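You operate a simulated robot arm through the tools that you are given. There is no shell and no other tool. Be economical: measure what you need, move in short steps, check, and stop when the job is done.

You are at the controls of a simulated robot arm. One attempt, no reset.

## Task
Box the good ring in the seal carton and scrap the nicked one.
Fine: the nicked one goes in the red bin; put the lid on the carton and stand the green tag on the white outline. Set down upright: green tag.

It is judged by the outcome, as a careful person would: the job done as asked, and still so three seconds after it is handed in. It fails if anything else is knocked over, pushed out of place, dropped, spilled or broken. A push-on lid holds only when it is set on centred and level and pressed home; a screw cap is set on level and turned clockwise until tight.

## Robot
A 7-joint arm with a three-finger gripper on a trunk, on a base that drives. Base frame: it is fixed to the floor where the robot stands at the start and does not move with it; the origin is under the middle of the robot, x ahead of it, y to its left, z up; the surface under the hand at the start is at about z = 860. Readings come in mm, rad, newtons and seconds.
Its first joint turns from -2.897 to 2.897 rad. Places, roughly: bar slider [700, 200, 1100]; bleed wheel [700, 500, 1100]; blue handle [700, 800, 1100]; count knob [700, 0, 1200]; green tag [750, -1000, 1250]; result slider [700, 200, 1200]; stand switch [700, 0, 1000]; test button [700, 300, 1100]; white outline [600, 0, 900]; yellow handle [700, 700, 1100]; yellow tag [750, -1000, 1250]. Payload 2.69 kg.
The TCP is the grasp point between the finger pads, 29 mm short of the fingertips. In the tool frame z runs along the fingers and y along their closing line. The gripper opens to 120 mm. The gripper's body begins 78 mm behind the TCP.
Orientation is told as [roll, pitch, yaw] about the base's x, y, z axes, in that order, counted from this pose: with the fingers straight down and closing along the base's y, the tool's x points along the base's -x, its y along +y and its z along -z.

## Interface
- The arm moves only by the tool send_rows. Its argument "commands" is text: rows parted by semicolons, each of 7 numbers parted by spaces: the shift along the base's x, y, z in units of 100 mm (1.0 is 100 mm), then the turn, a rotation vector about the base's x, y, z in units of 60 degrees (1.0 is 60 degrees), then the finger opening in m, from 0 to 0.12. In form: x y z rx ry rz jaw; .... A call has 1 to 10 rows; each row is the pose to reach, as a shift and turn from the pose commanded when the call began. A call with a number of a shift or a turn outside -1 to 1 is refused whole. Rows are played at 5 a second. More than 50 mm and 0.15 rad between two rows, or a gripper value outside its range, and nothing of the call is played. A pose out of reach is approached as far as the arm can. The call stops where the force on the tool passes 40 N (or 10 N more than at its start, if that is more) or the arm is blocked; 0.2 s more then pass. The fingers move at their own pace and stop on an object; they squeeze with about 43 N. The grip force told is the motor's: it shows also when the fingers shut on nothing. Time passes only in rows, and 0.2 s behind the last, so rows that repeat a pose let the fingers close. The reply holds the time, the measured pose of the TCP, the force on the tool along the base axes, the opening and the grip force, in the units named above and with some noise, with the torque about the TCP (base axes, N m) and any sound that the robot's microphone picked up.
- Cameras (640 x 400 px; columns grow to the right, rows downward): "scene" is now at [333.3, 168.1, 1283.3]; the picture's right is [-0.34, -0.94, 0.00], its down [-0.60, 0.21, -0.77] and it looks along [0.73, -0.26, -0.63] (base axes); focal length 214 px, centre (320, 200). "wrist" rides on the gripper at [63, 0, -104] in the tool frame; the picture's right is [0.01, 1.00, 0.00], its down [-0.83, 0.00, -0.56] and it looks along [-0.56, 0.00, 0.83] (tool axes); focal length 275 px, centre (320, 200). There is no depth. A picture from a camera that has moved, and an enlarged one, comes with that camera's place and axes in the base frame and with its lens.
- camera(camera): a new picture of that camera. The clock stands still meanwhile.
- slide_trunk(by): slides the trunk up (or, below 0, down) by that many mm; the arm and the scene camera ride with it, the base frame stays. It gives what a move gives, with no picture.
- base_move(legs): drives the robot by 1 to 6 legs, each [ahead, left, turn to the left] in mm, mm and rad, along the robot's own axes; the way and the turn of a leg run together, so that a leg with both is an arc; at most 1500 mm and 3.142 rad a leg. The arm and the cameras ride along, it lands a little off, and it stops where it bumps. It gives what a move gives.
- pan_tilt(pan, tilt): turns the head with the scene camera to pan (to the left, within 2.496 rad either way) and tilt (down, from -0.506 to 1.204), counted from straight ahead of the robot. It gives what a move gives.
- close_up(camera, box): a new picture of the part [left, top, right, bottom] of that camera's present view, enlarged. The clock stands still meanwhile.
- job_done(): hands the job in; it is judged then, once.

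Work in short steps. Places have to be worked out from the pictures, the camera data and where the tool is seen: move nearer, look again, correct. Check each grasp and each placing, and mend what went wrong. You have 120 turns and 90 pictures in all, those below and enlarged ones among them. Open the gripper and draw the arm clear of the work before you hand the job in, unless the task says otherwise; then end with one line.

The tools are called after "Emit:" as name(argument=value, ...) on one line, values as JSON. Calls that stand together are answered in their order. send_rows: Moves the arm, as the interface text tells. Its arguments: {"type":"object","properties":{"commands":{"type":"string"}},"required":["commands"]} The other tools are called the same way: slide_trunk (by) slides the trunk up or down; base_move (legs) drives the base; pan_tilt (pan, tilt) turns the head that bears the scene camera; camera (camera) takes a picture; close_up (camera, box) takes an enlarged picture of a part of a camera's view; job_done () hands the job in.

At the start:

```text
time: 0.0
position: [487.6, -305.0, 1004.9]
ee_rot: [-0.007, -0.009, 0.001]
contact_force: [-0.4, -0.3, 0.3]
torque: [-0.06, -0.05, 0.03]
opening: 119.9
grip_force: 0.0
trunk travel left (down, up): [-275.0, 311.0]
robot x, y, heading: [-3.7, -2.6, 0.006]
head pan, tilt: [-0.347, 0.695]
```

scene: 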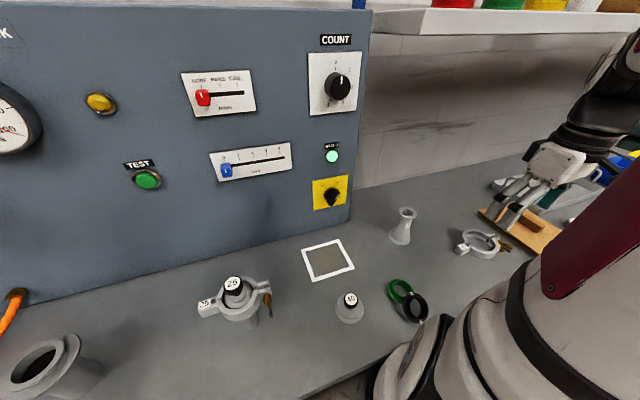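
wrist: 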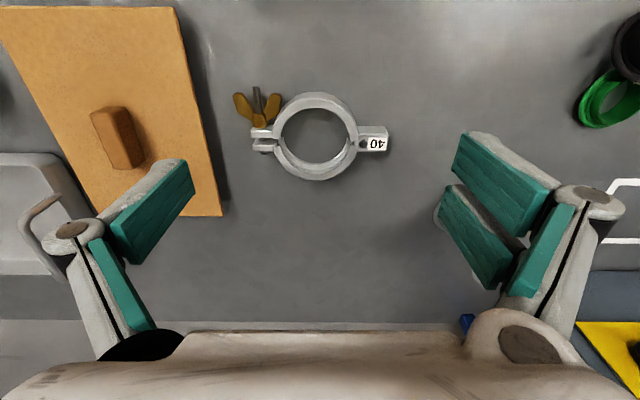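

The rings seem to lie near the white outline; I look around to find the carton, lid, bin and tags.

Emit:
pan_tilt(pan=-1.0, tilt=0.5)

Emit:
camera(camera="scene")

Emit:
pan_tilt(pan=0.5, tilt=0.6)

Emit:
camera(camera="scene")

Emit:
pan_tilt(pan=-1.9, tilt=0.6)

Emit:
camera(camera="scene")

```text
time: 1.0
position: [488.2, -307.0, 1004.3]
ee_rot: [-0.003, -0.007, 0.002]
contact_force: [0.3, -0.5, 0.3]
torque: [-0.03, 0.01, 0.01]
opening: 120.4
grip_force: 0.0
trunk travel left (down, up): [-275.0, 311.0]
robot x, y, heading: [-5.8, -1.5, 0.003]
head pan, tilt: [-1.0, 0.499]
```

```text
87 pictures are left
camera scene: at [302.9, 119.0, 1300.3], right [-0.84, -0.54, 0.0], down [-0.25, 0.4, -0.88], along [0.48, -0.74, -0.47], focal length 214 px, centre (320, 200)
```

scene: 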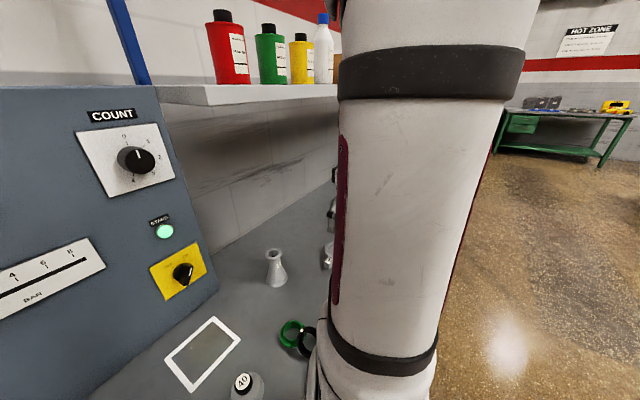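

```text
time: 2.6
position: [489.1, -306.5, 1004.0]
ee_rot: [-0.004, -0.007, 0.0]
contact_force: [-0.6, 0.5, 0.6]
torque: [0.0, 0.02, -0.03]
opening: 119.9
grip_force: 0.1
trunk travel left (down, up): [-275.0, 311.0]
robot x, y, heading: [-3.0, -0.4, 0.0]
head pan, tilt: [0.499, 0.6]
```

```text
86 pictures are left
camera scene: at [331.1, 237.8, 1291.0], right [0.48, -0.88, 0.01], down [-0.49, -0.27, -0.83], along [0.73, 0.39, -0.56], focal length 214 px, centre (320, 200)
```

scene: 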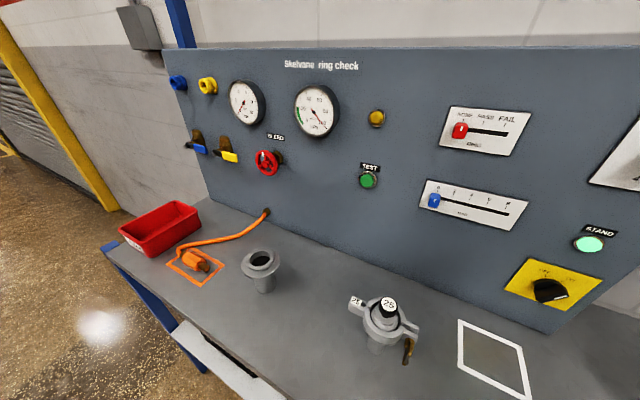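

```text
time: 4.8
position: [488.4, -306.7, 1003.2]
ee_rot: [-0.003, -0.006, -0.002]
contact_force: [0.5, -0.2, 0.0]
torque: [0.01, 0.01, -0.01]
opening: 120.1
grip_force: 0.0
trunk travel left (down, up): [-275.0, 311.0]
robot x, y, heading: [-3.2, -3.1, 0.002]
head pan, tilt: [-1.901, 0.6]
```

```text
85 pictures are left
camera scene: at [225.0, 111.5, 1290.8], right [-0.95, 0.32, -0.01], down [0.19, 0.53, -0.83], along [-0.26, -0.78, -0.56], focal length 214 px, centre (320, 200)
```

scene: 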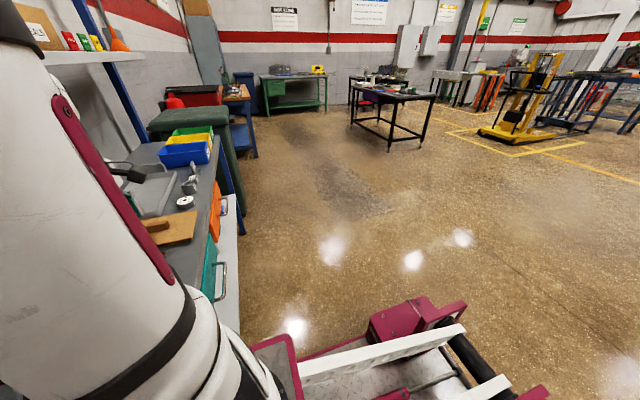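

The two rings (green and black) look to lie near (488, -60). I move the wrist camera over them, and re-aim the head.

Emit:
send_rows(commands="-0.3 0.4 0 0 0 0 0.12; -0.6 0.8 0 0 0 0 0.12; -0.8 1 0 0 0 0 0.12")

Emit:
send_rows(commands="0 0.45 0 0 0 0 0.12; 0 0.9 0 0 0 0 0.12; 0 1 0 0 0 0 0.12")

Emit:
camera(camera="wrist")

Emit:
pan_tilt(pan=-1.1, tilt=0.4)

Emit:
camera(camera="scene")

```text
time: 5.6
position: [409.7, -218.7, 973.0]
ee_rot: [0.097, 0.083, 0.005]
contact_force: [-7.2, -3.8, 0.1]
torque: [0.5, -0.79, -0.09]
opening: 119.8
grip_force: 0.1
trunk travel left (down, up): [-275.0, 311.0]
robot x, y, heading: [-3.1, -0.2, -0.002]
head pan, tilt: [-1.901, 0.6]
```

```text
time: 6.0
position: [408.1, -191.4, 965.7]
ee_rot: [0.135, 0.135, 0.008]
contact_force: [0.5, -0.3, -0.5]
torque: [-0.03, 0.01, 0.0]
opening: 120.2
grip_force: 0.0
trunk travel left (down, up): [-275.0, 311.0]
robot x, y, heading: [-3.6, -3.8, 0.005]
head pan, tilt: [-1.901, 0.6]
stopped in row 1: the arm was blocked; the commanded pose is now the measured one
```

```text
84 pictures are left
camera wrist: at [360.7, -207.7, 1075.6], right [0.0, 0.99, 0.13], down [0.9, -0.06, 0.44], along [0.44, 0.12, -0.89], focal length 275 px, centre (320, 200)
```

wrist: 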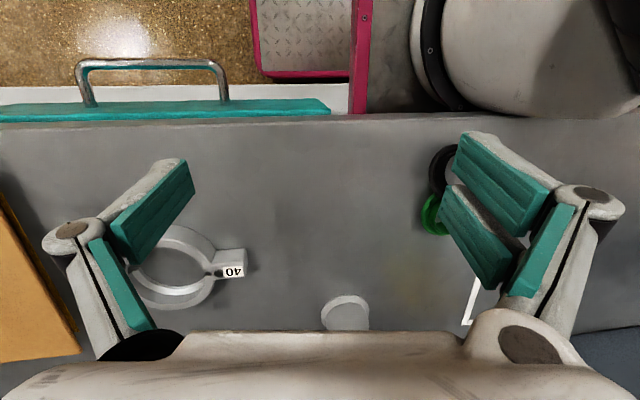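

```text
time: 7.1
position: [408.3, -191.3, 963.8]
ee_rot: [0.14, 0.135, 0.013]
contact_force: [-0.4, 0.0, -0.8]
torque: [0.0, -0.02, -0.02]
opening: 120.1
grip_force: 0.1
trunk travel left (down, up): [-275.0, 311.0]
robot x, y, heading: [-4.3, 1.0, 0.001]
head pan, tilt: [-1.1, 0.4]
```

```text
83 pictures are left
camera scene: at [218.4, 105.8, 1293.6], right [-0.92, 0.4, 0.0], down [0.22, 0.49, -0.84], along [-0.33, -0.77, -0.54], focal length 214 px, centre (320, 200)
```

scene: 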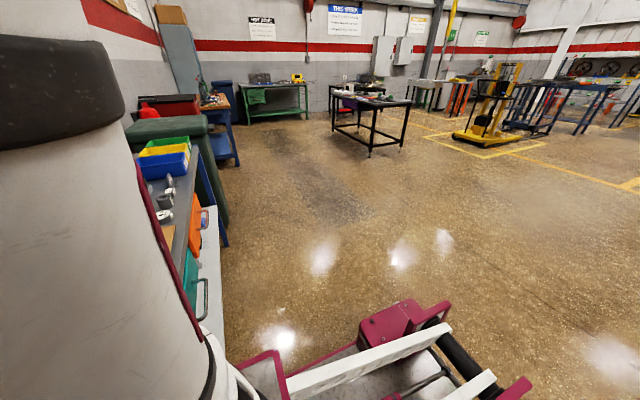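

The arm's elbow seems to have bumped the head (the camera did not pan). I back the arm to its former place, then turn the head away.

Emit:
send_rows(commands="0.2 -0.3 0.1 -0.05 -0.05 0 0.12; 0.4 -0.6 0.2 -0.1 -0.1 0 0.12; 0.8 -1 0.4 -0.134 -0.129 0 0.12")

Emit:
pan_tilt(pan=-0.35, tilt=0.7)

Emit:
camera(camera="scene")

```text
refused: row 3 steps farther than a row can; nothing moved
```

```text
time: 8.2
position: [408.5, -191.4, 963.9]
ee_rot: [0.139, 0.135, 0.012]
contact_force: [0.1, 0.1, -0.1]
torque: [-0.02, 0.0, -0.03]
opening: 120.0
grip_force: 0.1
trunk travel left (down, up): [-275.0, 311.0]
robot x, y, heading: [-6.9, -1.7, 0.002]
head pan, tilt: [-0.351, 0.7]
```

```text
82 pictures are left
camera scene: at [218.7, 105.8, 1293.4], right [-0.92, 0.4, 0.0], down [0.22, 0.5, -0.84], along [-0.33, -0.77, -0.54], focal length 214 px, centre (320, 200)
```

scene: 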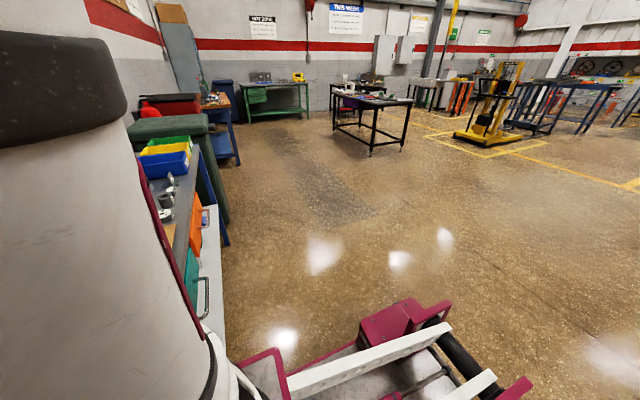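

Confirmed: the head is caught on the arm. I back the arm off in finer rows, then pan.

Emit:
send_rows(commands="0.2 -0.3 0.1 -0.03 -0.03 0 0.12; 0.4 -0.6 0.2 -0.06 -0.06 0 0.12; 0.6 -0.85 0.3 -0.09 -0.09 0 0.12; 0.8 -1 0.4 -0.134 -0.129 0 0.12")

Emit:
pan_tilt(pan=0.0, tilt=0.7)

Emit:
camera(camera="scene")

```text
time: 9.2
position: [487.9, -293.5, 1005.3]
ee_rot: [-0.009, -0.009, -0.001]
contact_force: [-0.5, -0.1, -0.7]
torque: [0.01, -0.04, 0.01]
opening: 120.2
grip_force: 0.1
trunk travel left (down, up): [-275.0, 311.0]
robot x, y, heading: [-4.4, -0.1, -0.0]
head pan, tilt: [-0.351, 0.7]
```

```text
time: 10.1
position: [487.8, -292.6, 1005.8]
ee_rot: [-0.008, -0.007, 0.002]
contact_force: [0.5, 0.0, 0.2]
torque: [0.0, -0.04, -0.01]
opening: 119.9
grip_force: 0.0
trunk travel left (down, up): [-275.0, 311.0]
robot x, y, heading: [-3.4, -0.5, -0.0]
head pan, tilt: [0.0, 0.7]
```

```text
81 pictures are left
camera scene: at [338.6, 186.1, 1284.2], right [0.0, -1.0, 0.0], down [-0.64, 0.0, -0.77], along [0.77, 0.0, -0.64], focal length 214 px, centre (320, 200)
```

scene: 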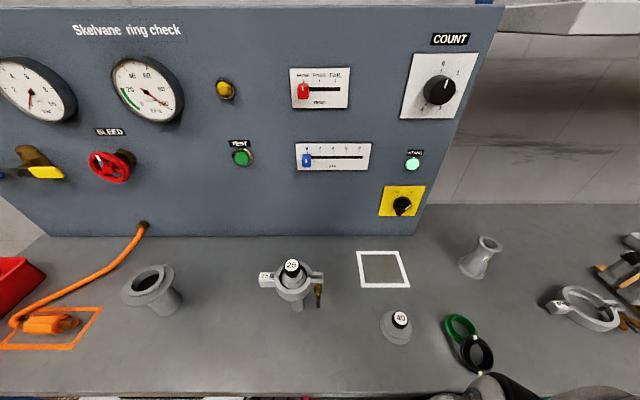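

Head is free. I look at the rings in close-up and with the wrist camera's far views for the carton.

Emit:
close_up(camera="scene", box=[420, 290, 520, 390])

Emit:
pan_tilt(pan=-0.6, tilt=0.5)

Emit:
camera(camera="scene")

```text
4.00 times, centred on (470, 340) of scene
camera zoom: at [338.6, 186.1, 1284.2], right [0.0, -1.0, 0.0], down [-0.64, 0.0, -0.77], along [0.77, 0.0, -0.64], focal length 858 px, centre (-280, -360)
```

zoom: 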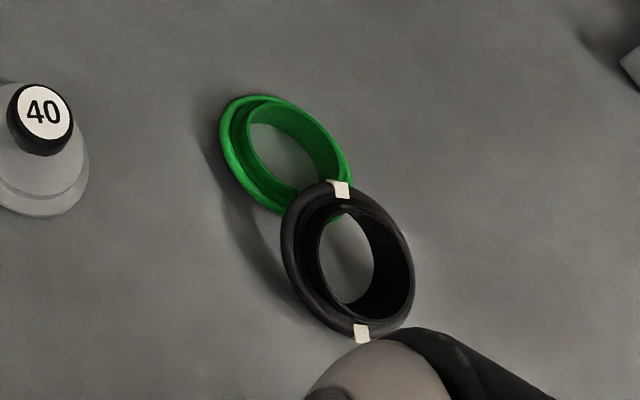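

```text
time: 11.1
position: [488.2, -291.7, 1006.7]
ee_rot: [-0.01, -0.009, 0.001]
contact_force: [0.2, 0.7, 0.4]
torque: [0.02, -0.04, 0.02]
opening: 120.0
grip_force: 0.1
trunk travel left (down, up): [-275.0, 311.0]
robot x, y, heading: [-4.3, 1.3, 0.0]
head pan, tilt: [-0.6, 0.499]
```

```text
79 pictures are left
camera scene: at [328.7, 135.3, 1301.5], right [-0.56, -0.83, -0.01], down [-0.39, 0.27, -0.88], along [0.73, -0.49, -0.48], focal length 214 px, centre (320, 200)
```

scene: 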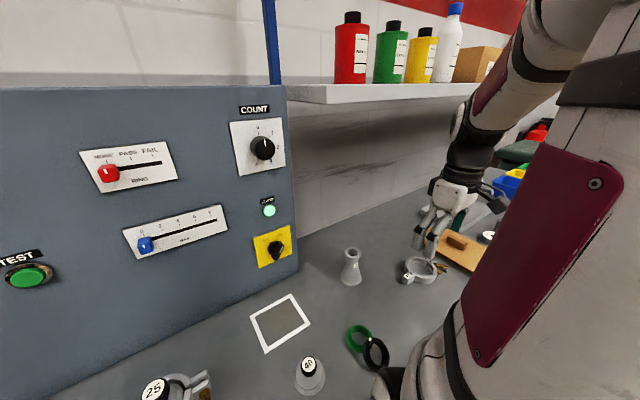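

I need a view of the right part of the bench and the shelf. I raise the trunk, then back off and shift right a bit for looking.

Emit:
slide_trunk(by=250)

Emit:
camera(camera="wrist")

Emit:
base_move(legs=[[-250, 0, 0], [0, -500, 0]])

Emit:
camera(camera="wrist")

Emit:
camera(camera="scene")

```text
time: 13.8
position: [616.2, -291.3, 990.7]
ee_rot: [0.029, 0.06, -0.071]
contact_force: [-0.4, -0.2, -0.1]
torque: [0.04, -0.05, 0.01]
opening: 120.1
grip_force: 0.1
trunk travel left (down, up): [-293.0, 293.0]
robot x, y, heading: [-15.7, -2.7, -0.001]
head pan, tilt: [-0.6, 0.499]
stopped: the arm was blocked; the commanded pose is now the measured one
```

```text
78 pictures are left
camera wrist: at [559.4, -291.8, 1099.0], right [0.07, 1.0, 0.03], down [0.86, -0.07, 0.5], along [0.51, -0.01, -0.86], focal length 275 px, centre (320, 200)
```

wrist: 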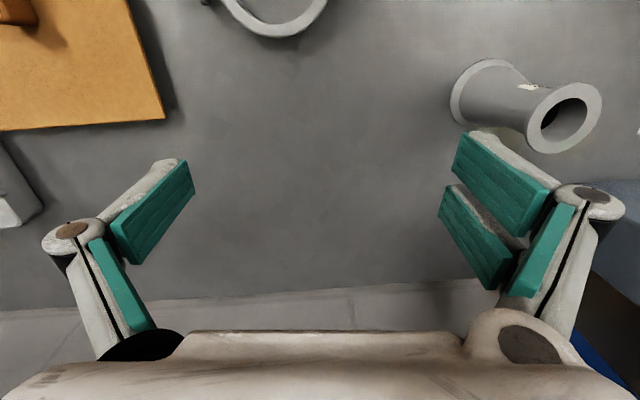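

```text
time: 18.2
position: [341.7, -797.5, 1002.2]
ee_rot: [0.03, 0.047, -0.079]
contact_force: [0.3, 0.3, 0.3]
torque: [0.04, 0.0, 0.06]
opening: 120.0
grip_force: 0.1
trunk travel left (down, up): [-293.0, 293.0]
robot x, y, heading: [-270.1, -504.9, -0.01]
head pan, tilt: [-0.6, 0.499]
```

```text
77 pictures are left
camera wrist: at [284.0, -797.6, 1110.0], right [0.08, 1.0, 0.03], down [0.85, -0.08, 0.52], along [0.52, -0.01, -0.86], focal length 275 px, centre (320, 200)
```

wrist: 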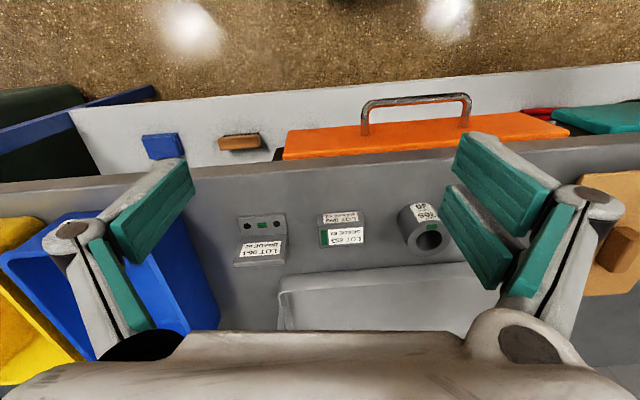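

```text
76 pictures are left
camera scene: at [62.8, -365.1, 1316.6], right [-0.57, -0.82, 0.0], down [-0.39, 0.27, -0.88], along [0.72, -0.5, -0.48], focal length 214 px, centre (320, 200)
```

scene: 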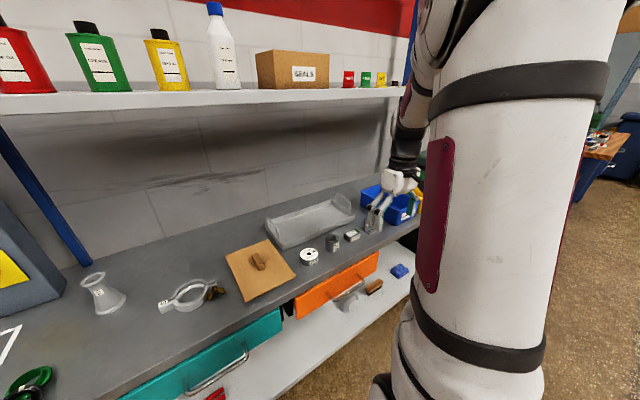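

The "SEALS" carton and small tags are on the shelf. Close-ups of them.

Emit:
close_up(camera="scene", box=[240, 35, 400, 135])

Emit:
close_up(camera="scene", box=[220, 180, 420, 305])

```text
4.00 times, centred on (320, 85) of scene
camera zoom: at [62.8, -365.1, 1316.6], right [-0.57, -0.82, 0.0], down [-0.39, 0.27, -0.88], along [0.72, -0.5, -0.48], focal length 858 px, centre (320, 660)
```

zoom: 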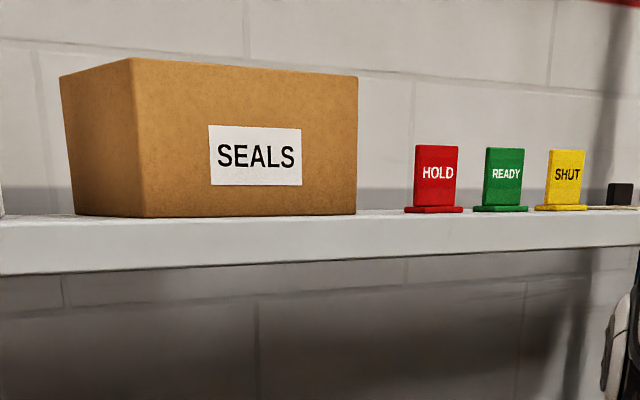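

```text
3.20 times, centred on (320, 242) of scene
camera zoom: at [62.8, -365.1, 1316.6], right [-0.57, -0.82, 0.0], down [-0.39, 0.27, -0.88], along [0.72, -0.5, -0.48], focal length 686 px, centre (320, 64)
```

zoom: 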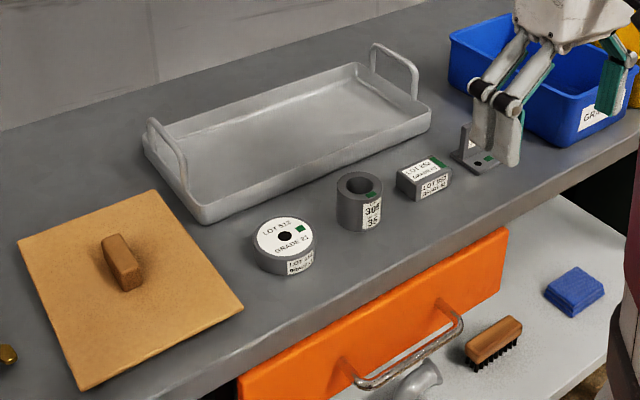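

The wooden board with the block handle beside it is the carton's lid (carton is on the shelf). Now I drive so the wrist camera is over the two rings to see which is nicked.

Emit:
base_move(legs=[[0, 730, 0], [90, 0, 0]])

Emit:
camera(camera="wrist")

```text
time: 22.9
position: [439.7, -85.3, 1001.5]
ee_rot: [0.03, 0.047, -0.085]
contact_force: [0.1, 0.2, 0.4]
torque: [0.02, 0.02, 0.02]
opening: 120.1
grip_force: 0.1
trunk travel left (down, up): [-293.0, 293.0]
robot x, y, heading: [-171.5, 214.0, -0.014]
head pan, tilt: [-0.6, 0.499]
```

```text
73 pictures are left
camera wrist: at [381.8, -85.3, 1110.0], right [0.08, 1.0, 0.03], down [0.85, -0.09, 0.52], along [0.52, -0.02, -0.86], focal length 275 px, centre (320, 200)
```

wrist: 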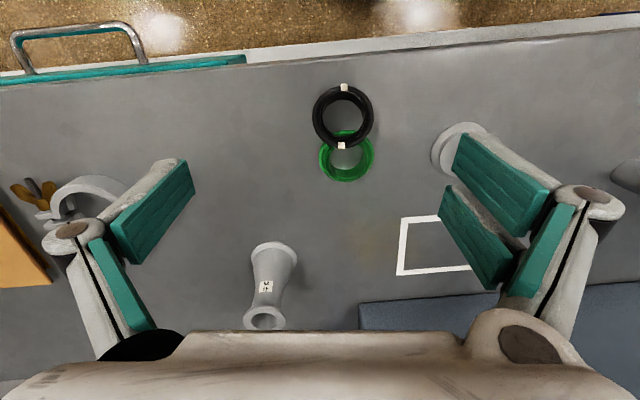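

Emit:
close_up(camera="wrist", box=[290, 70, 402, 190])

Emit:
pan_tilt(pan=-0.1, tilt=0.75)

Emit:
camera(camera="scene")

```text
3.33 times, centred on (346, 130) of wrist
camera zoom: at [381.8, -85.3, 1110.0], right [0.08, 1.0, 0.03], down [0.85, -0.09, 0.52], along [0.52, -0.02, -0.86], focal length 918 px, centre (233, 433)
```

zoom: 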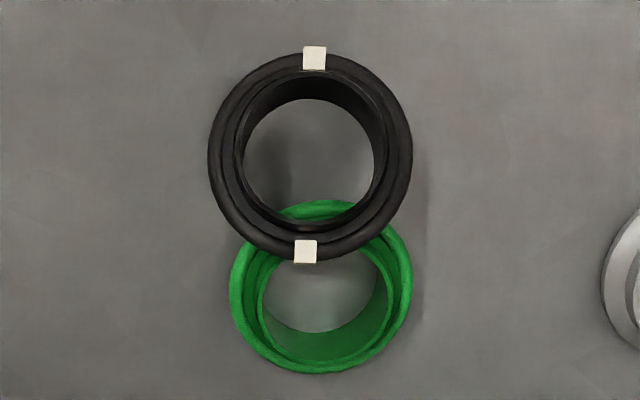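

```text
time: 23.8
position: [439.6, -85.4, 1003.4]
ee_rot: [0.029, 0.047, -0.086]
contact_force: [-0.3, 0.2, 0.6]
torque: [0.0, 0.0, 0.01]
opening: 120.0
grip_force: 0.1
trunk travel left (down, up): [-293.0, 293.0]
robot x, y, heading: [-170.7, 215.7, -0.013]
head pan, tilt: [-0.099, 0.75]
```

```text
71 pictures are left
camera scene: at [171.2, 391.5, 1294.7], right [-0.11, -0.99, 0.0], down [-0.68, 0.08, -0.73], along [0.73, -0.08, -0.68], focal length 214 px, centre (320, 200)
```

scene: 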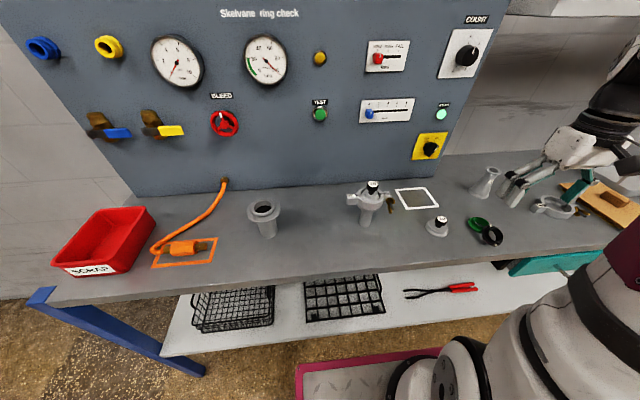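

Black ring lies with one edge on the green one; no nick seen from here yet. Black centre ≈ (446,-64), green ≈ (484,-62). I level the tool over the black one, half way down, and look.

Emit:
send_rows(commands="0.06 0.21 -0.1 -0.029 -0.045 0.081 0.1; 0.06 0.21 -0.5 -0.029 -0.045 0.081 0.1; 0.06 0.21 -0.7 -0.029 -0.045 0.081 0.1; 0.06 0.21 -0.7 -0.029 -0.045 0.081 0.1")

Emit:
camera(camera="wrist")

```text
time: 24.8
position: [444.4, -63.5, 932.1]
ee_rot: [0.002, -0.003, 0.0]
contact_force: [0.3, -0.2, -0.1]
torque: [0.01, -0.02, 0.01]
opening: 100.0
grip_force: 0.1
trunk travel left (down, up): [-293.0, 293.0]
robot x, y, heading: [-173.0, 212.6, -0.014]
head pan, tilt: [-0.099, 0.75]
```

```text
70 pictures are left
camera wrist: at [381.5, -66.4, 1036.6], right [0.0, 1.0, 0.0], down [0.83, 0.0, 0.56], along [0.56, 0.0, -0.83], focal length 275 px, centre (320, 200)
```

wrist: 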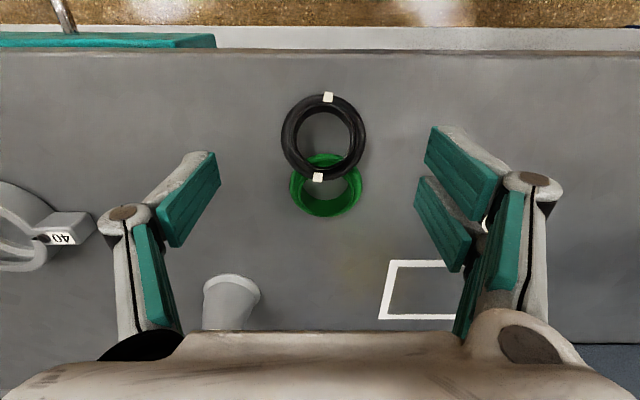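

Aligned on the black ring (444,-64). Descend and close.

Emit:
send_rows(commands="0 0 -0.25 0 0 0 0.08; 0 0 -0.4 0 0 0 0.08; 0 0 -0.4 0 0 0 0.04; 0 0 -0.4 0 0 0 0.02; 0 0 -0.4 0 0 0 0.02")

Emit:
camera(camera="wrist")

```text
time: 26.0
position: [445.2, -64.5, 891.7]
ee_rot: [0.002, -0.002, -0.003]
contact_force: [0.0, -0.6, -0.8]
torque: [0.0, 0.0, 0.02]
opening: 49.2
grip_force: 42.9
trunk travel left (down, up): [-293.0, 293.0]
robot x, y, heading: [-171.0, 214.7, -0.011]
head pan, tilt: [-0.099, 0.75]
```

```text
69 pictures are left
camera wrist: at [383.1, -65.5, 995.8], right [0.0, 1.0, 0.0], down [0.83, 0.0, 0.56], along [0.56, 0.0, -0.83], focal length 275 px, centre (320, 200)
```

wrist: 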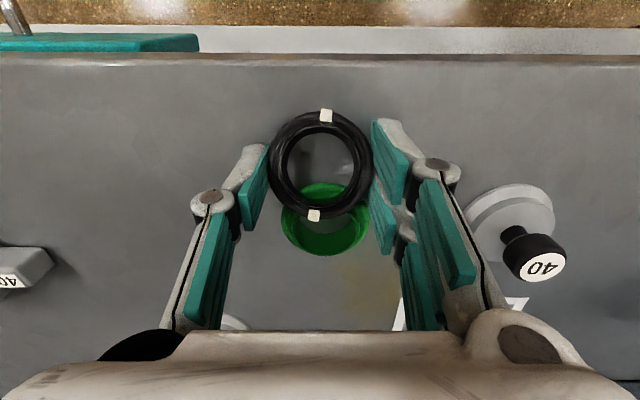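

Grasped (49 mm). Lift straight up and look at both rings.

Emit:
send_rows(commands="0 0 0.3 0 0 0 0.02; 0 0 0.7 0 0 0 0.02; 0 0 1 0 0 0 0.02; 0 0 1 0 0 0 0.02")

Emit:
camera(camera="wrist")

Emit:
close_up(camera="wrist", box=[250, 90, 400, 250])

Emit:
pan_tilt(pan=-0.9, tilt=0.75)

Emit:
camera(camera="scene")

```text
time: 27.0
position: [445.0, -60.6, 993.4]
ee_rot: [0.001, -0.002, -0.001]
contact_force: [-0.7, 0.7, -0.1]
torque: [-0.02, 0.0, 0.02]
opening: 49.0
grip_force: 43.0
trunk travel left (down, up): [-293.0, 293.0]
robot x, y, heading: [-171.3, 216.6, -0.01]
head pan, tilt: [-0.099, 0.75]
```

```text
68 pictures are left
camera wrist: at [383.2, -63.3, 1097.9], right [0.0, 1.0, 0.0], down [0.83, 0.0, 0.56], along [0.56, 0.0, -0.83], focal length 275 px, centre (320, 200)
```

wrist: 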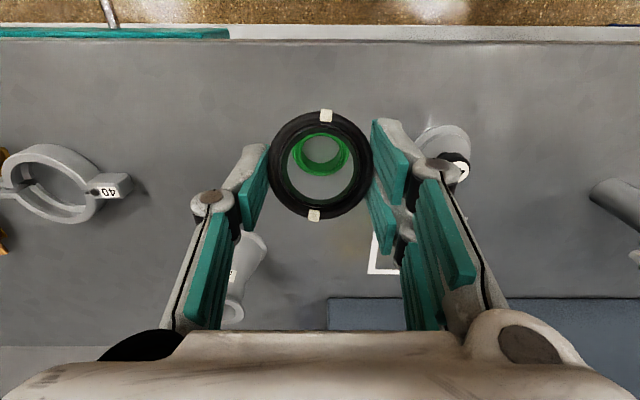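

```text
2.50 times, centred on (325, 170) of wrist
camera zoom: at [383.2, -63.3, 1097.9], right [0.0, 1.0, 0.0], down [0.83, 0.0, 0.56], along [0.56, 0.0, -0.83], focal length 688 px, centre (308, 275)
```

zoom: 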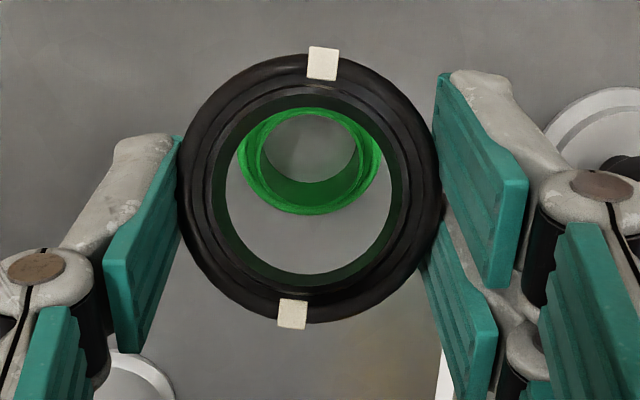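

```text
time: 28.1
position: [446.3, -61.8, 993.4]
ee_rot: [0.001, -0.004, -0.002]
contact_force: [0.4, 0.6, -0.5]
torque: [0.04, 0.02, 0.0]
opening: 49.1
grip_force: 43.1
trunk travel left (down, up): [-293.0, 293.0]
robot x, y, heading: [-171.1, 213.9, -0.013]
head pan, tilt: [-0.901, 0.75]
```

```text
66 pictures are left
camera scene: at [139.4, 335.4, 1294.7], right [-0.79, -0.61, 0.0], down [-0.42, 0.54, -0.73], along [0.45, -0.58, -0.68], focal length 214 px, centre (320, 200)
```

scene: 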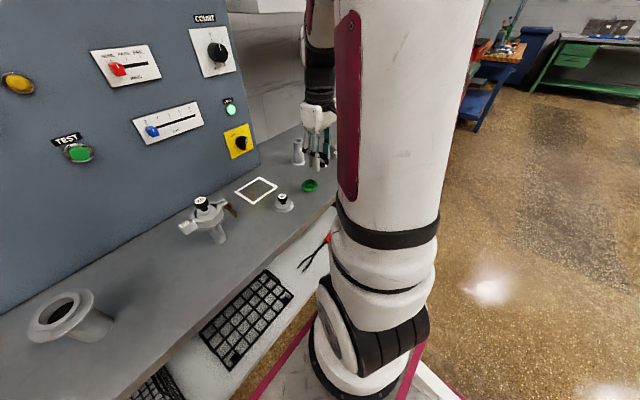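

Emit:
close_up(camera="scene", box=[290, 130, 350, 200])

Emit:
close_up(camera="wrist", box=[285, 125, 357, 180])

```text
5.71 times, centred on (320, 165) of scene
camera zoom: at [139.4, 335.4, 1294.7], right [-0.79, -0.61, 0.0], down [-0.42, 0.54, -0.73], along [0.45, -0.58, -0.68], focal length 1226 px, centre (320, 400)
```

zoom: 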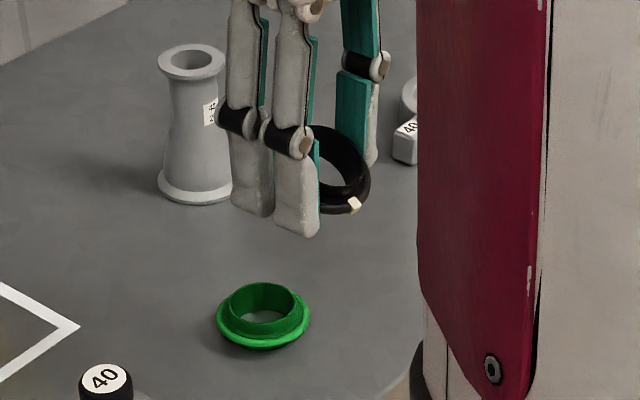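

```text
7.27 times, centred on (321, 152) of wrist
camera zoom: at [383.2, -63.3, 1097.6], right [0.0, 1.0, 0.0], down [0.83, 0.0, 0.56], along [0.56, 0.0, -0.83], focal length 2002 px, centre (313, 546)
```

zoom: 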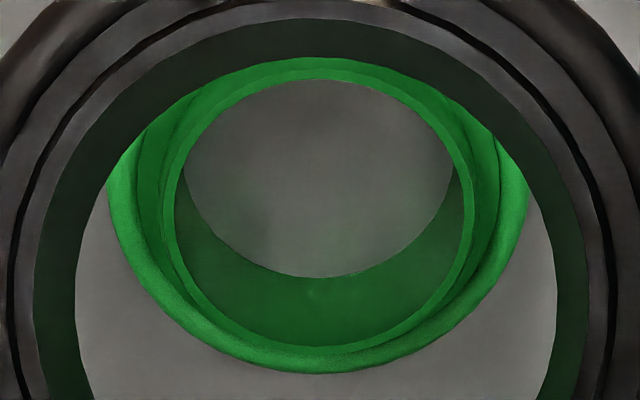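

The green shows no nick on top; black has two white marks. I tilt the held black ring so the scene camera sees its underside too.

Emit:
send_rows(commands="0 0 0.3 0.14 0 0 0.02; 0 0 0.6 0.28 0 0 0.02; 0 0 0.9 0.42 0 0 0.02; 0 0 1 0.56 0 0 0.02; 0 0 1 0.7 0 0 0.02; 0 0 1 0.84 0 0 0.02; 0 0 1 0.98 0 0 0.02")

Emit:
send_rows(commands="0 0 0.1 0.14 0 0 0.02; 0 0 0.2 0.28 0 0 0.02; 0 0 0.2 0.42 0 0 0.02; 0 0 0.2 0.5 0 0 0.02; 0 0 0.2 0.5 0 0 0.02")

Emit:
camera(camera="scene")

```text
time: 29.7
position: [446.8, -61.9, 1094.0]
ee_rot: [1.03, -0.001, 0.0]
contact_force: [0.9, 2.6, 0.8]
torque: [-0.07, 0.06, 0.06]
opening: 49.5
grip_force: 42.9
trunk travel left (down, up): [-293.0, 293.0]
robot x, y, heading: [-172.7, 217.1, -0.016]
head pan, tilt: [-0.901, 0.75]
```

```text
time: 30.9
position: [444.8, -64.9, 1113.5]
ee_rot: [1.554, 0.001, -0.002]
contact_force: [0.0, -0.5, -1.1]
torque: [0.0, 0.01, 0.02]
opening: 49.3
grip_force: 43.2
trunk travel left (down, up): [-293.0, 293.0]
robot x, y, heading: [-174.9, 214.1, -0.015]
head pan, tilt: [-0.901, 0.75]
```

```text
63 pictures are left
camera scene: at [139.3, 335.2, 1294.7], right [-0.79, -0.61, 0.0], down [-0.42, 0.54, -0.73], along [0.45, -0.58, -0.68], focal length 214 px, centre (320, 200)
```

scene: 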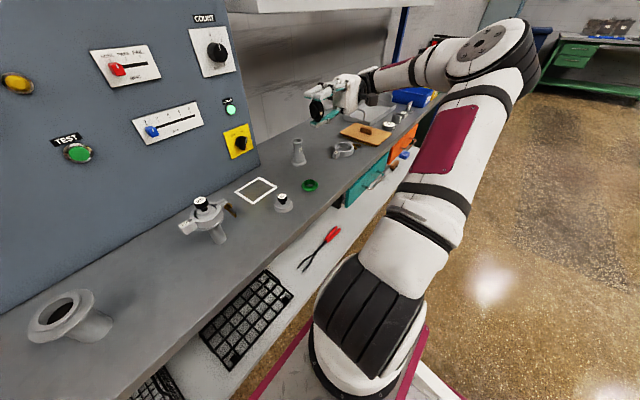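

Emit:
close_up(camera="scene", box=[295, 80, 345, 130])

Emit:
close_up(camera="scene", box=[290, 170, 330, 200])

```text
8.00 times, centred on (320, 105) of scene
camera zoom: at [139.3, 335.2, 1294.7], right [-0.79, -0.61, 0.0], down [-0.42, 0.54, -0.73], along [0.45, -0.58, -0.68], focal length 1716 px, centre (320, 960)
```

zoom: 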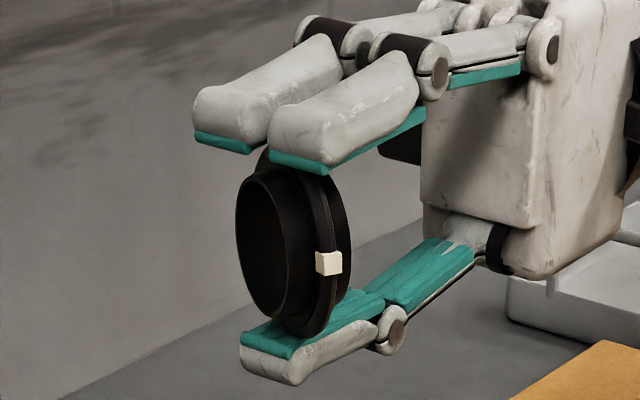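

```text
13.33 times, centred on (310, 185) of scene
camera zoom: at [139.3, 335.2, 1294.7], right [-0.79, -0.61, 0.0], down [-0.42, 0.54, -0.73], along [0.45, -0.58, -0.68], focal length 2860 px, centre (453, 400)
```

zoom: 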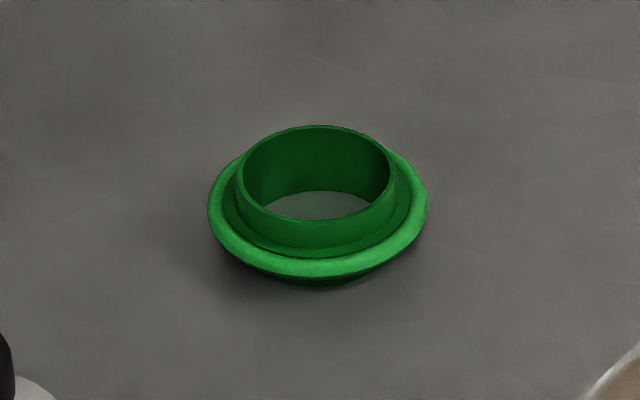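

Black ring's O-ring bead carries the pale cut marks; the green bead is clean. So black = nicked → red bin, which I place near (502, 793). Level the tool, stay high, and drive left.

Emit:
send_rows(commands="0 0 0 -0.14 0 0 0.02; 0 0 0 -0.28 0 0 0.02; 0 0 0 -0.42 0 0 0.02; 0 0 0 -0.56 0 0 0.02; 0 0 0 -0.7 0 0 0.02; 0 0 0 -0.84 0 0 0.02; 0 0 0 -0.98 0 0 0.02")

Emit:
send_rows(commands="0 0 0 -0.14 0 0 0.02; 0 0 0 -0.28 0 0 0.02; 0 0 0 -0.42 0 0 0.02; 0 0 0 -0.504 0 0 0.02; 0 0 0 -0.504 0 0 0.02")

Emit:
base_move(legs=[[0, 800, 0]])

Emit:
camera(camera="wrist")

```text
time: 32.5
position: [444.9, -66.0, 1110.7]
ee_rot: [0.523, 0.0, -0.001]
contact_force: [-0.2, -0.2, -0.7]
torque: [0.03, 0.05, -0.03]
opening: 49.2
grip_force: 43.0
trunk travel left (down, up): [-293.0, 293.0]
robot x, y, heading: [-170.7, 212.5, -0.017]
head pan, tilt: [-0.901, 0.75]
```

```text
time: 33.7
position: [445.4, -64.6, 1112.0]
ee_rot: [-0.003, -0.003, -0.003]
contact_force: [-0.3, -0.3, 0.2]
torque: [-0.02, -0.01, 0.01]
opening: 49.5
grip_force: 43.5
trunk travel left (down, up): [-293.0, 293.0]
robot x, y, heading: [-170.6, 214.0, -0.017]
head pan, tilt: [-0.901, 0.75]
```

```text
time: 38.0
position: [453.6, 743.5, 1112.1]
ee_rot: [0.0, -0.002, 0.019]
contact_force: [0.1, -0.1, -0.6]
torque: [0.0, 0.0, 0.0]
opening: 49.5
grip_force: 43.2
trunk travel left (down, up): [-293.0, 293.0]
robot x, y, heading: [-173.4, 1010.3, 0.004]
head pan, tilt: [-0.901, 0.75]
```

```text
60 pictures are left
camera wrist: at [391.7, 741.2, 1216.9], right [-0.02, 1.0, 0.0], down [0.83, 0.02, 0.56], along [0.56, 0.01, -0.83], focal length 275 px, centre (320, 200)
```

wrist: 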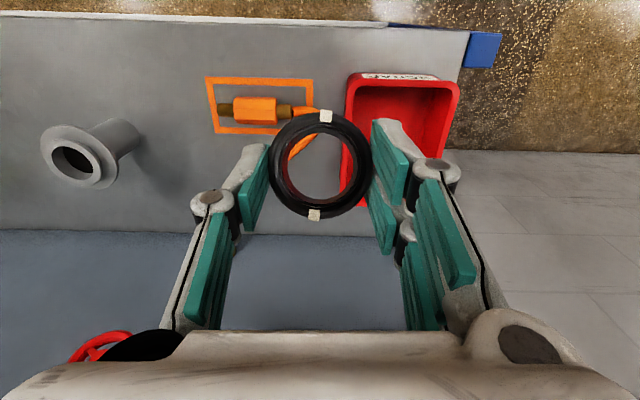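

Bin centre judged ≈ (510, 840). Move over it and look.

Emit:
send_rows(commands="0.2 0.4 0 0 0 0 0.02; 0.4 0.8 0 0 0 0 0.02; 0.56 0.96 -0.2 0 0 -0.018 0.02; 0.56 0.96 -0.6 0 0 -0.018 0.02; 0.56 0.96 -0.8 0 0 -0.018 0.02; 0.56 0.96 -0.8 0 0 -0.018 0.02")

Emit:
camera(camera="wrist")

```text
time: 39.4
position: [510.2, 839.1, 1033.0]
ee_rot: [-0.002, -0.002, 0.001]
contact_force: [-0.2, 0.6, -0.6]
torque: [-0.02, -0.05, -0.01]
opening: 49.3
grip_force: 42.6
trunk travel left (down, up): [-293.0, 293.0]
robot x, y, heading: [-167.9, 1008.7, 0.008]
head pan, tilt: [-0.901, 0.75]
```

```text
59 pictures are left
camera wrist: at [447.9, 838.6, 1137.3], right [-0.01, 1.0, 0.0], down [0.83, 0.01, 0.56], along [0.56, 0.0, -0.83], focal length 275 px, centre (320, 200)
```

wrist: 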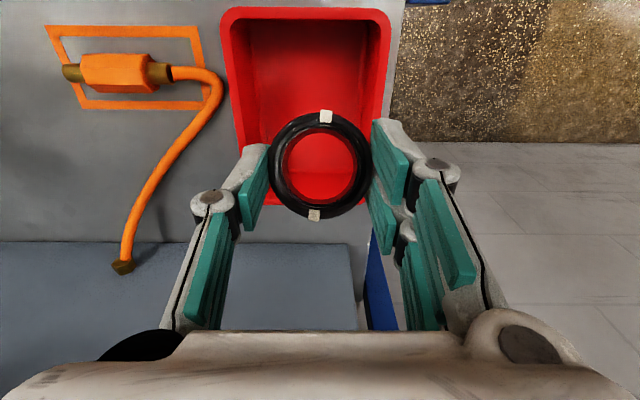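

Centred well enough (bin centre ≈ (518, 832)). Descend into the bin, release, and rise.

Emit:
send_rows(commands="0.05 -0.06 -0.4 0 0 0 0.02; 0.05 -0.06 -0.8 0 0 0 0.02; 0.05 -0.06 -1 0 0 0 0.02; 0.05 -0.06 -1 0 0 0 0.02")

Emit:
send_rows(commands="0 0 -0.15 0 0 0 0.02; 0 0 -0.28 0 0 0 0.02; 0 0 -0.28 0 0 0 0.065; 0 0 -0.28 0 0 0 0.065; 0 0 -0.28 0 0 0 0.065; 0 0 0.1 0 0 0 0.065; 0 0 0.5 0 0 0 0.065; 0 0 0.9 0 0 0 0.065; 0 0 1 0 0 0 0.065")

Emit:
camera(camera="wrist")

```text
time: 40.4
position: [516.1, 834.2, 931.0]
ee_rot: [-0.003, -0.003, 0.003]
contact_force: [-0.5, 0.4, 0.0]
torque: [0.0, 0.0, 0.02]
opening: 49.6
grip_force: 42.7
trunk travel left (down, up): [-293.0, 293.0]
robot x, y, heading: [-165.3, 1008.6, 0.004]
head pan, tilt: [-0.901, 0.75]
```

```text
time: 42.4
position: [515.4, 834.4, 1031.8]
ee_rot: [-0.002, -0.002, 0.002]
contact_force: [-0.8, -0.4, -0.4]
torque: [0.01, 0.02, 0.02]
opening: 64.9
grip_force: 0.0
trunk travel left (down, up): [-293.0, 293.0]
robot x, y, heading: [-169.7, 1009.1, 0.01]
head pan, tilt: [-0.901, 0.75]
```

```text
58 pictures are left
camera wrist: at [452.7, 832.8, 1136.7], right [-0.01, 1.0, 0.0], down [0.83, 0.01, 0.56], along [0.56, 0.0, -0.83], focal length 275 px, centre (320, 200)
```

wrist: 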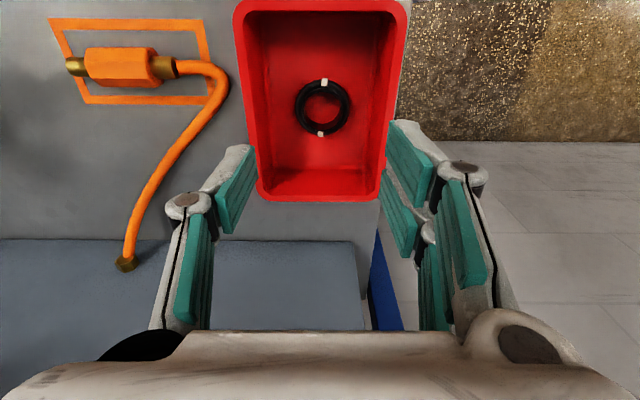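

The nicked ring is in the bin. Rise and drive back to the green ring.

Emit:
send_rows(commands="0 0 0.4 0 0 0 0.1; 0 0 0.8 0 0 0 0.1")

Emit:
base_move(legs=[[-30, 0, 0], [0, -896, 0]])

Emit:
camera(camera="wrist")

```text
time: 43.0
position: [514.6, 834.5, 1112.3]
ee_rot: [-0.001, -0.003, 0.0]
contact_force: [-0.1, 0.5, 0.1]
torque: [-0.03, 0.02, 0.02]
opening: 99.7
grip_force: 0.0
trunk travel left (down, up): [-293.0, 293.0]
robot x, y, heading: [-170.8, 1006.4, 0.011]
head pan, tilt: [-0.901, 0.75]
```

```text
time: 48.2
position: [480.4, -77.8, 1111.8]
ee_rot: [-0.003, 0.0, -0.014]
contact_force: [0.5, 0.5, 0.4]
torque: [-0.04, 0.0, 0.04]
opening: 100.2
grip_force: 0.1
trunk travel left (down, up): [-293.0, 293.0]
robot x, y, heading: [-202.0, 111.2, -0.007]
head pan, tilt: [-0.901, 0.75]
```

```text
57 pictures are left
camera wrist: at [417.6, -77.5, 1216.0], right [0.01, 1.0, 0.0], down [0.83, -0.01, 0.56], along [0.56, -0.01, -0.83], focal length 275 px, centre (320, 200)
```

wrist: 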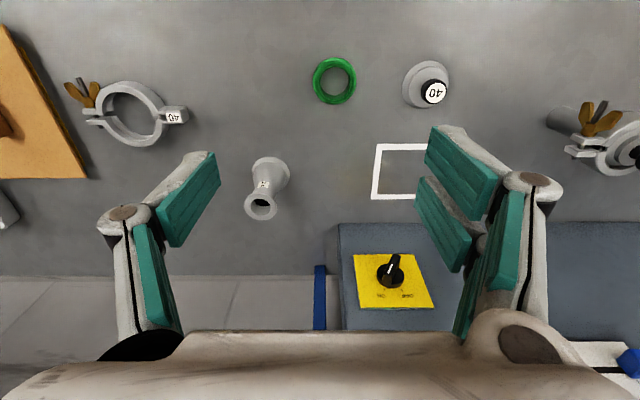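

Green ring ≈ (482,-63). Descend in two steps with a check.

Emit:
send_rows(commands="0.02 0.15 -0.4 0 0 0.013 0.08; 0.02 0.15 -0.8 0 0 0.013 0.08; 0.02 0.15 -1 0 0 0.013 0.08")

Emit:
send_rows(commands="0 0 -0.4 0 0 0 0.08; 0 0 -0.7 0 0 0 0.08; 0 0 -0.7 0 0 0 0.08")

Emit:
camera(camera="wrist")

```text
time: 49.0
position: [481.1, -62.4, 1011.6]
ee_rot: [-0.001, 0.0, 0.001]
contact_force: [-0.4, 0.3, -1.2]
torque: [-0.01, -0.03, 0.0]
opening: 79.8
grip_force: 0.1
trunk travel left (down, up): [-293.0, 293.0]
robot x, y, heading: [-198.1, 108.6, -0.014]
head pan, tilt: [-0.901, 0.75]
```

```text
time: 49.8
position: [481.8, -63.4, 940.8]
ee_rot: [0.0, -0.002, 0.0]
contact_force: [-0.3, 0.8, 0.2]
torque: [0.0, 0.0, 0.02]
opening: 80.1
grip_force: 0.1
trunk travel left (down, up): [-293.0, 293.0]
robot x, y, heading: [-200.5, 105.8, -0.008]
head pan, tilt: [-0.901, 0.75]
```

```text
56 pictures are left
camera wrist: at [419.6, -65.4, 1046.4], right [0.0, 1.0, 0.0], down [0.83, 0.0, 0.56], along [0.56, 0.0, -0.83], focal length 275 px, centre (320, 200)
```

wrist: 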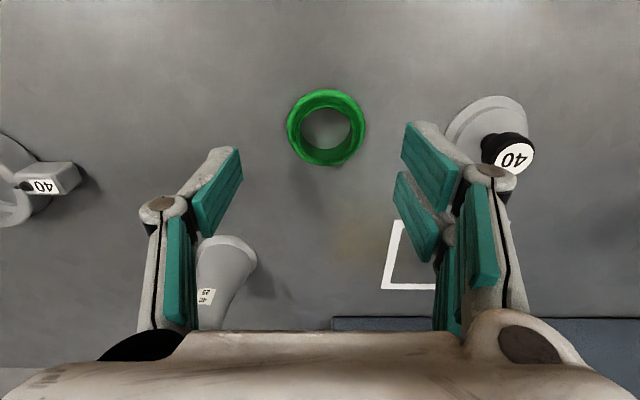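

Emit:
send_rows(commands="0 0.02 -0.1 0 0 0 0.064; 0 0.02 -0.3 0 0 0 0.064; 0 0.02 -0.49 0 0 0 0.064; 0 0.02 -0.49 0 0 0 0.02; 0 0.02 -0.49 0 0 0 0.02; 0 0.02 -0.49 0 0 0 0.02")

Emit:
send_rows(commands="0 0 0.3 0 0 0 0.02; 0 0 0.7 0 0 0 0.02; 0 0 1 0 0 0 0.02; 0 0 1 0 0 0 0.02")

Emit:
camera(camera="wrist")

```text
time: 51.2
position: [482.1, -61.7, 892.8]
ee_rot: [0.0, -0.003, -0.001]
contact_force: [0.7, -1.0, -0.4]
torque: [0.0, 0.02, -0.01]
opening: 49.0
grip_force: 42.8
trunk travel left (down, up): [-293.0, 293.0]
robot x, y, heading: [-203.0, 109.7, -0.008]
head pan, tilt: [-0.901, 0.75]
```

```text
time: 52.2
position: [483.7, -60.3, 994.2]
ee_rot: [-0.001, -0.001, 0.0]
contact_force: [-0.4, 0.3, -0.1]
torque: [0.01, -0.01, 0.04]
opening: 49.2
grip_force: 43.3
trunk travel left (down, up): [-293.0, 293.0]
robot x, y, heading: [-199.0, 107.7, -0.008]
head pan, tilt: [-0.901, 0.75]
```

```text
55 pictures are left
camera wrist: at [420.8, -60.6, 1098.5], right [0.0, 1.0, 0.0], down [0.83, 0.0, 0.56], along [0.56, 0.0, -0.83], focal length 275 px, centre (320, 200)
```

wrist: 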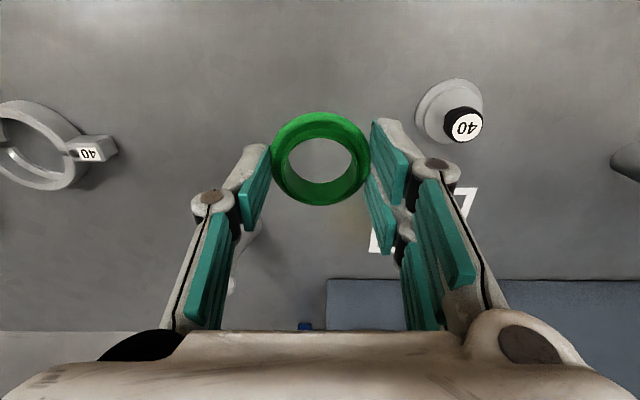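

Green ring held; bead looks clean all round. Head to pan 0, back off, shift right toward the carton and raise the trunk.

Emit:
pan_tilt(pan=0.1, tilt=0.5)

Emit:
base_move(legs=[[-250, 0, 0], [0, -680, 0]])

Emit:
slide_trunk(by=290)

Emit:
camera(camera="scene")

Emit:
camera(camera="wrist")

```text
time: 53.4
position: [483.5, -58.3, 993.0]
ee_rot: [-0.001, -0.002, 0.001]
contact_force: [0.0, 0.7, -0.1]
torque: [-0.01, 0.0, -0.03]
opening: 48.9
grip_force: 42.6
trunk travel left (down, up): [-293.0, 293.0]
robot x, y, heading: [-202.1, 110.7, -0.003]
head pan, tilt: [0.099, 0.499]
```

```text
time: 58.6
position: [215.3, -741.0, 993.2]
ee_rot: [-0.001, -0.002, -0.022]
contact_force: [-0.8, -0.4, -0.4]
torque: [0.0, -0.02, 0.03]
opening: 49.3
grip_force: 42.6
trunk travel left (down, up): [-293.0, 293.0]
robot x, y, heading: [-466.6, -560.4, -0.032]
head pan, tilt: [0.099, 0.499]
```

```text
time: 61.5
position: [215.1, -740.1, 1283.3]
ee_rot: [-0.003, -0.002, -0.022]
contact_force: [0.1, 0.7, 0.1]
torque: [-0.02, 0.0, 0.05]
opening: 49.2
grip_force: 43.2
trunk travel left (down, up): [-583.0, 3.0]
robot x, y, heading: [-466.5, -560.1, -0.033]
head pan, tilt: [0.099, 0.499]
```

```text
54 pictures are left
camera scene: at [-341.3, -362.2, 1605.9], right [0.07, -1.0, 0.0], down [-0.48, -0.03, -0.88], along [0.88, 0.06, -0.48], focal length 214 px, centre (320, 200)
```

scene: 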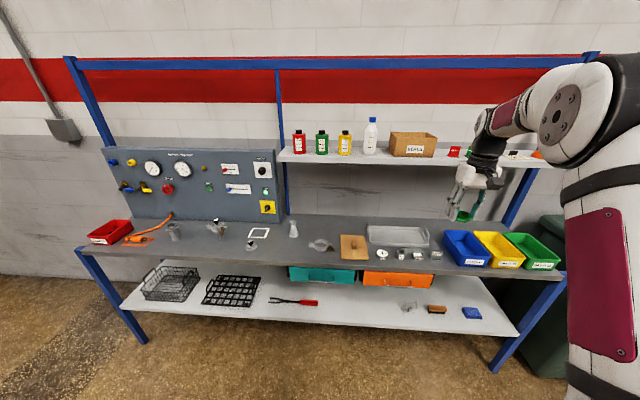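

```text
53 pictures are left
camera wrist: at [152.5, -740.7, 1388.0], right [0.02, 1.0, 0.0], down [0.83, -0.01, 0.56], along [0.56, -0.01, -0.83], focal length 275 px, centre (320, 200)
```

wrist: 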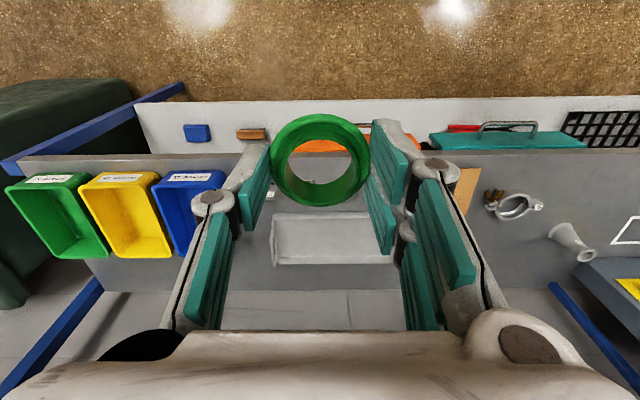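

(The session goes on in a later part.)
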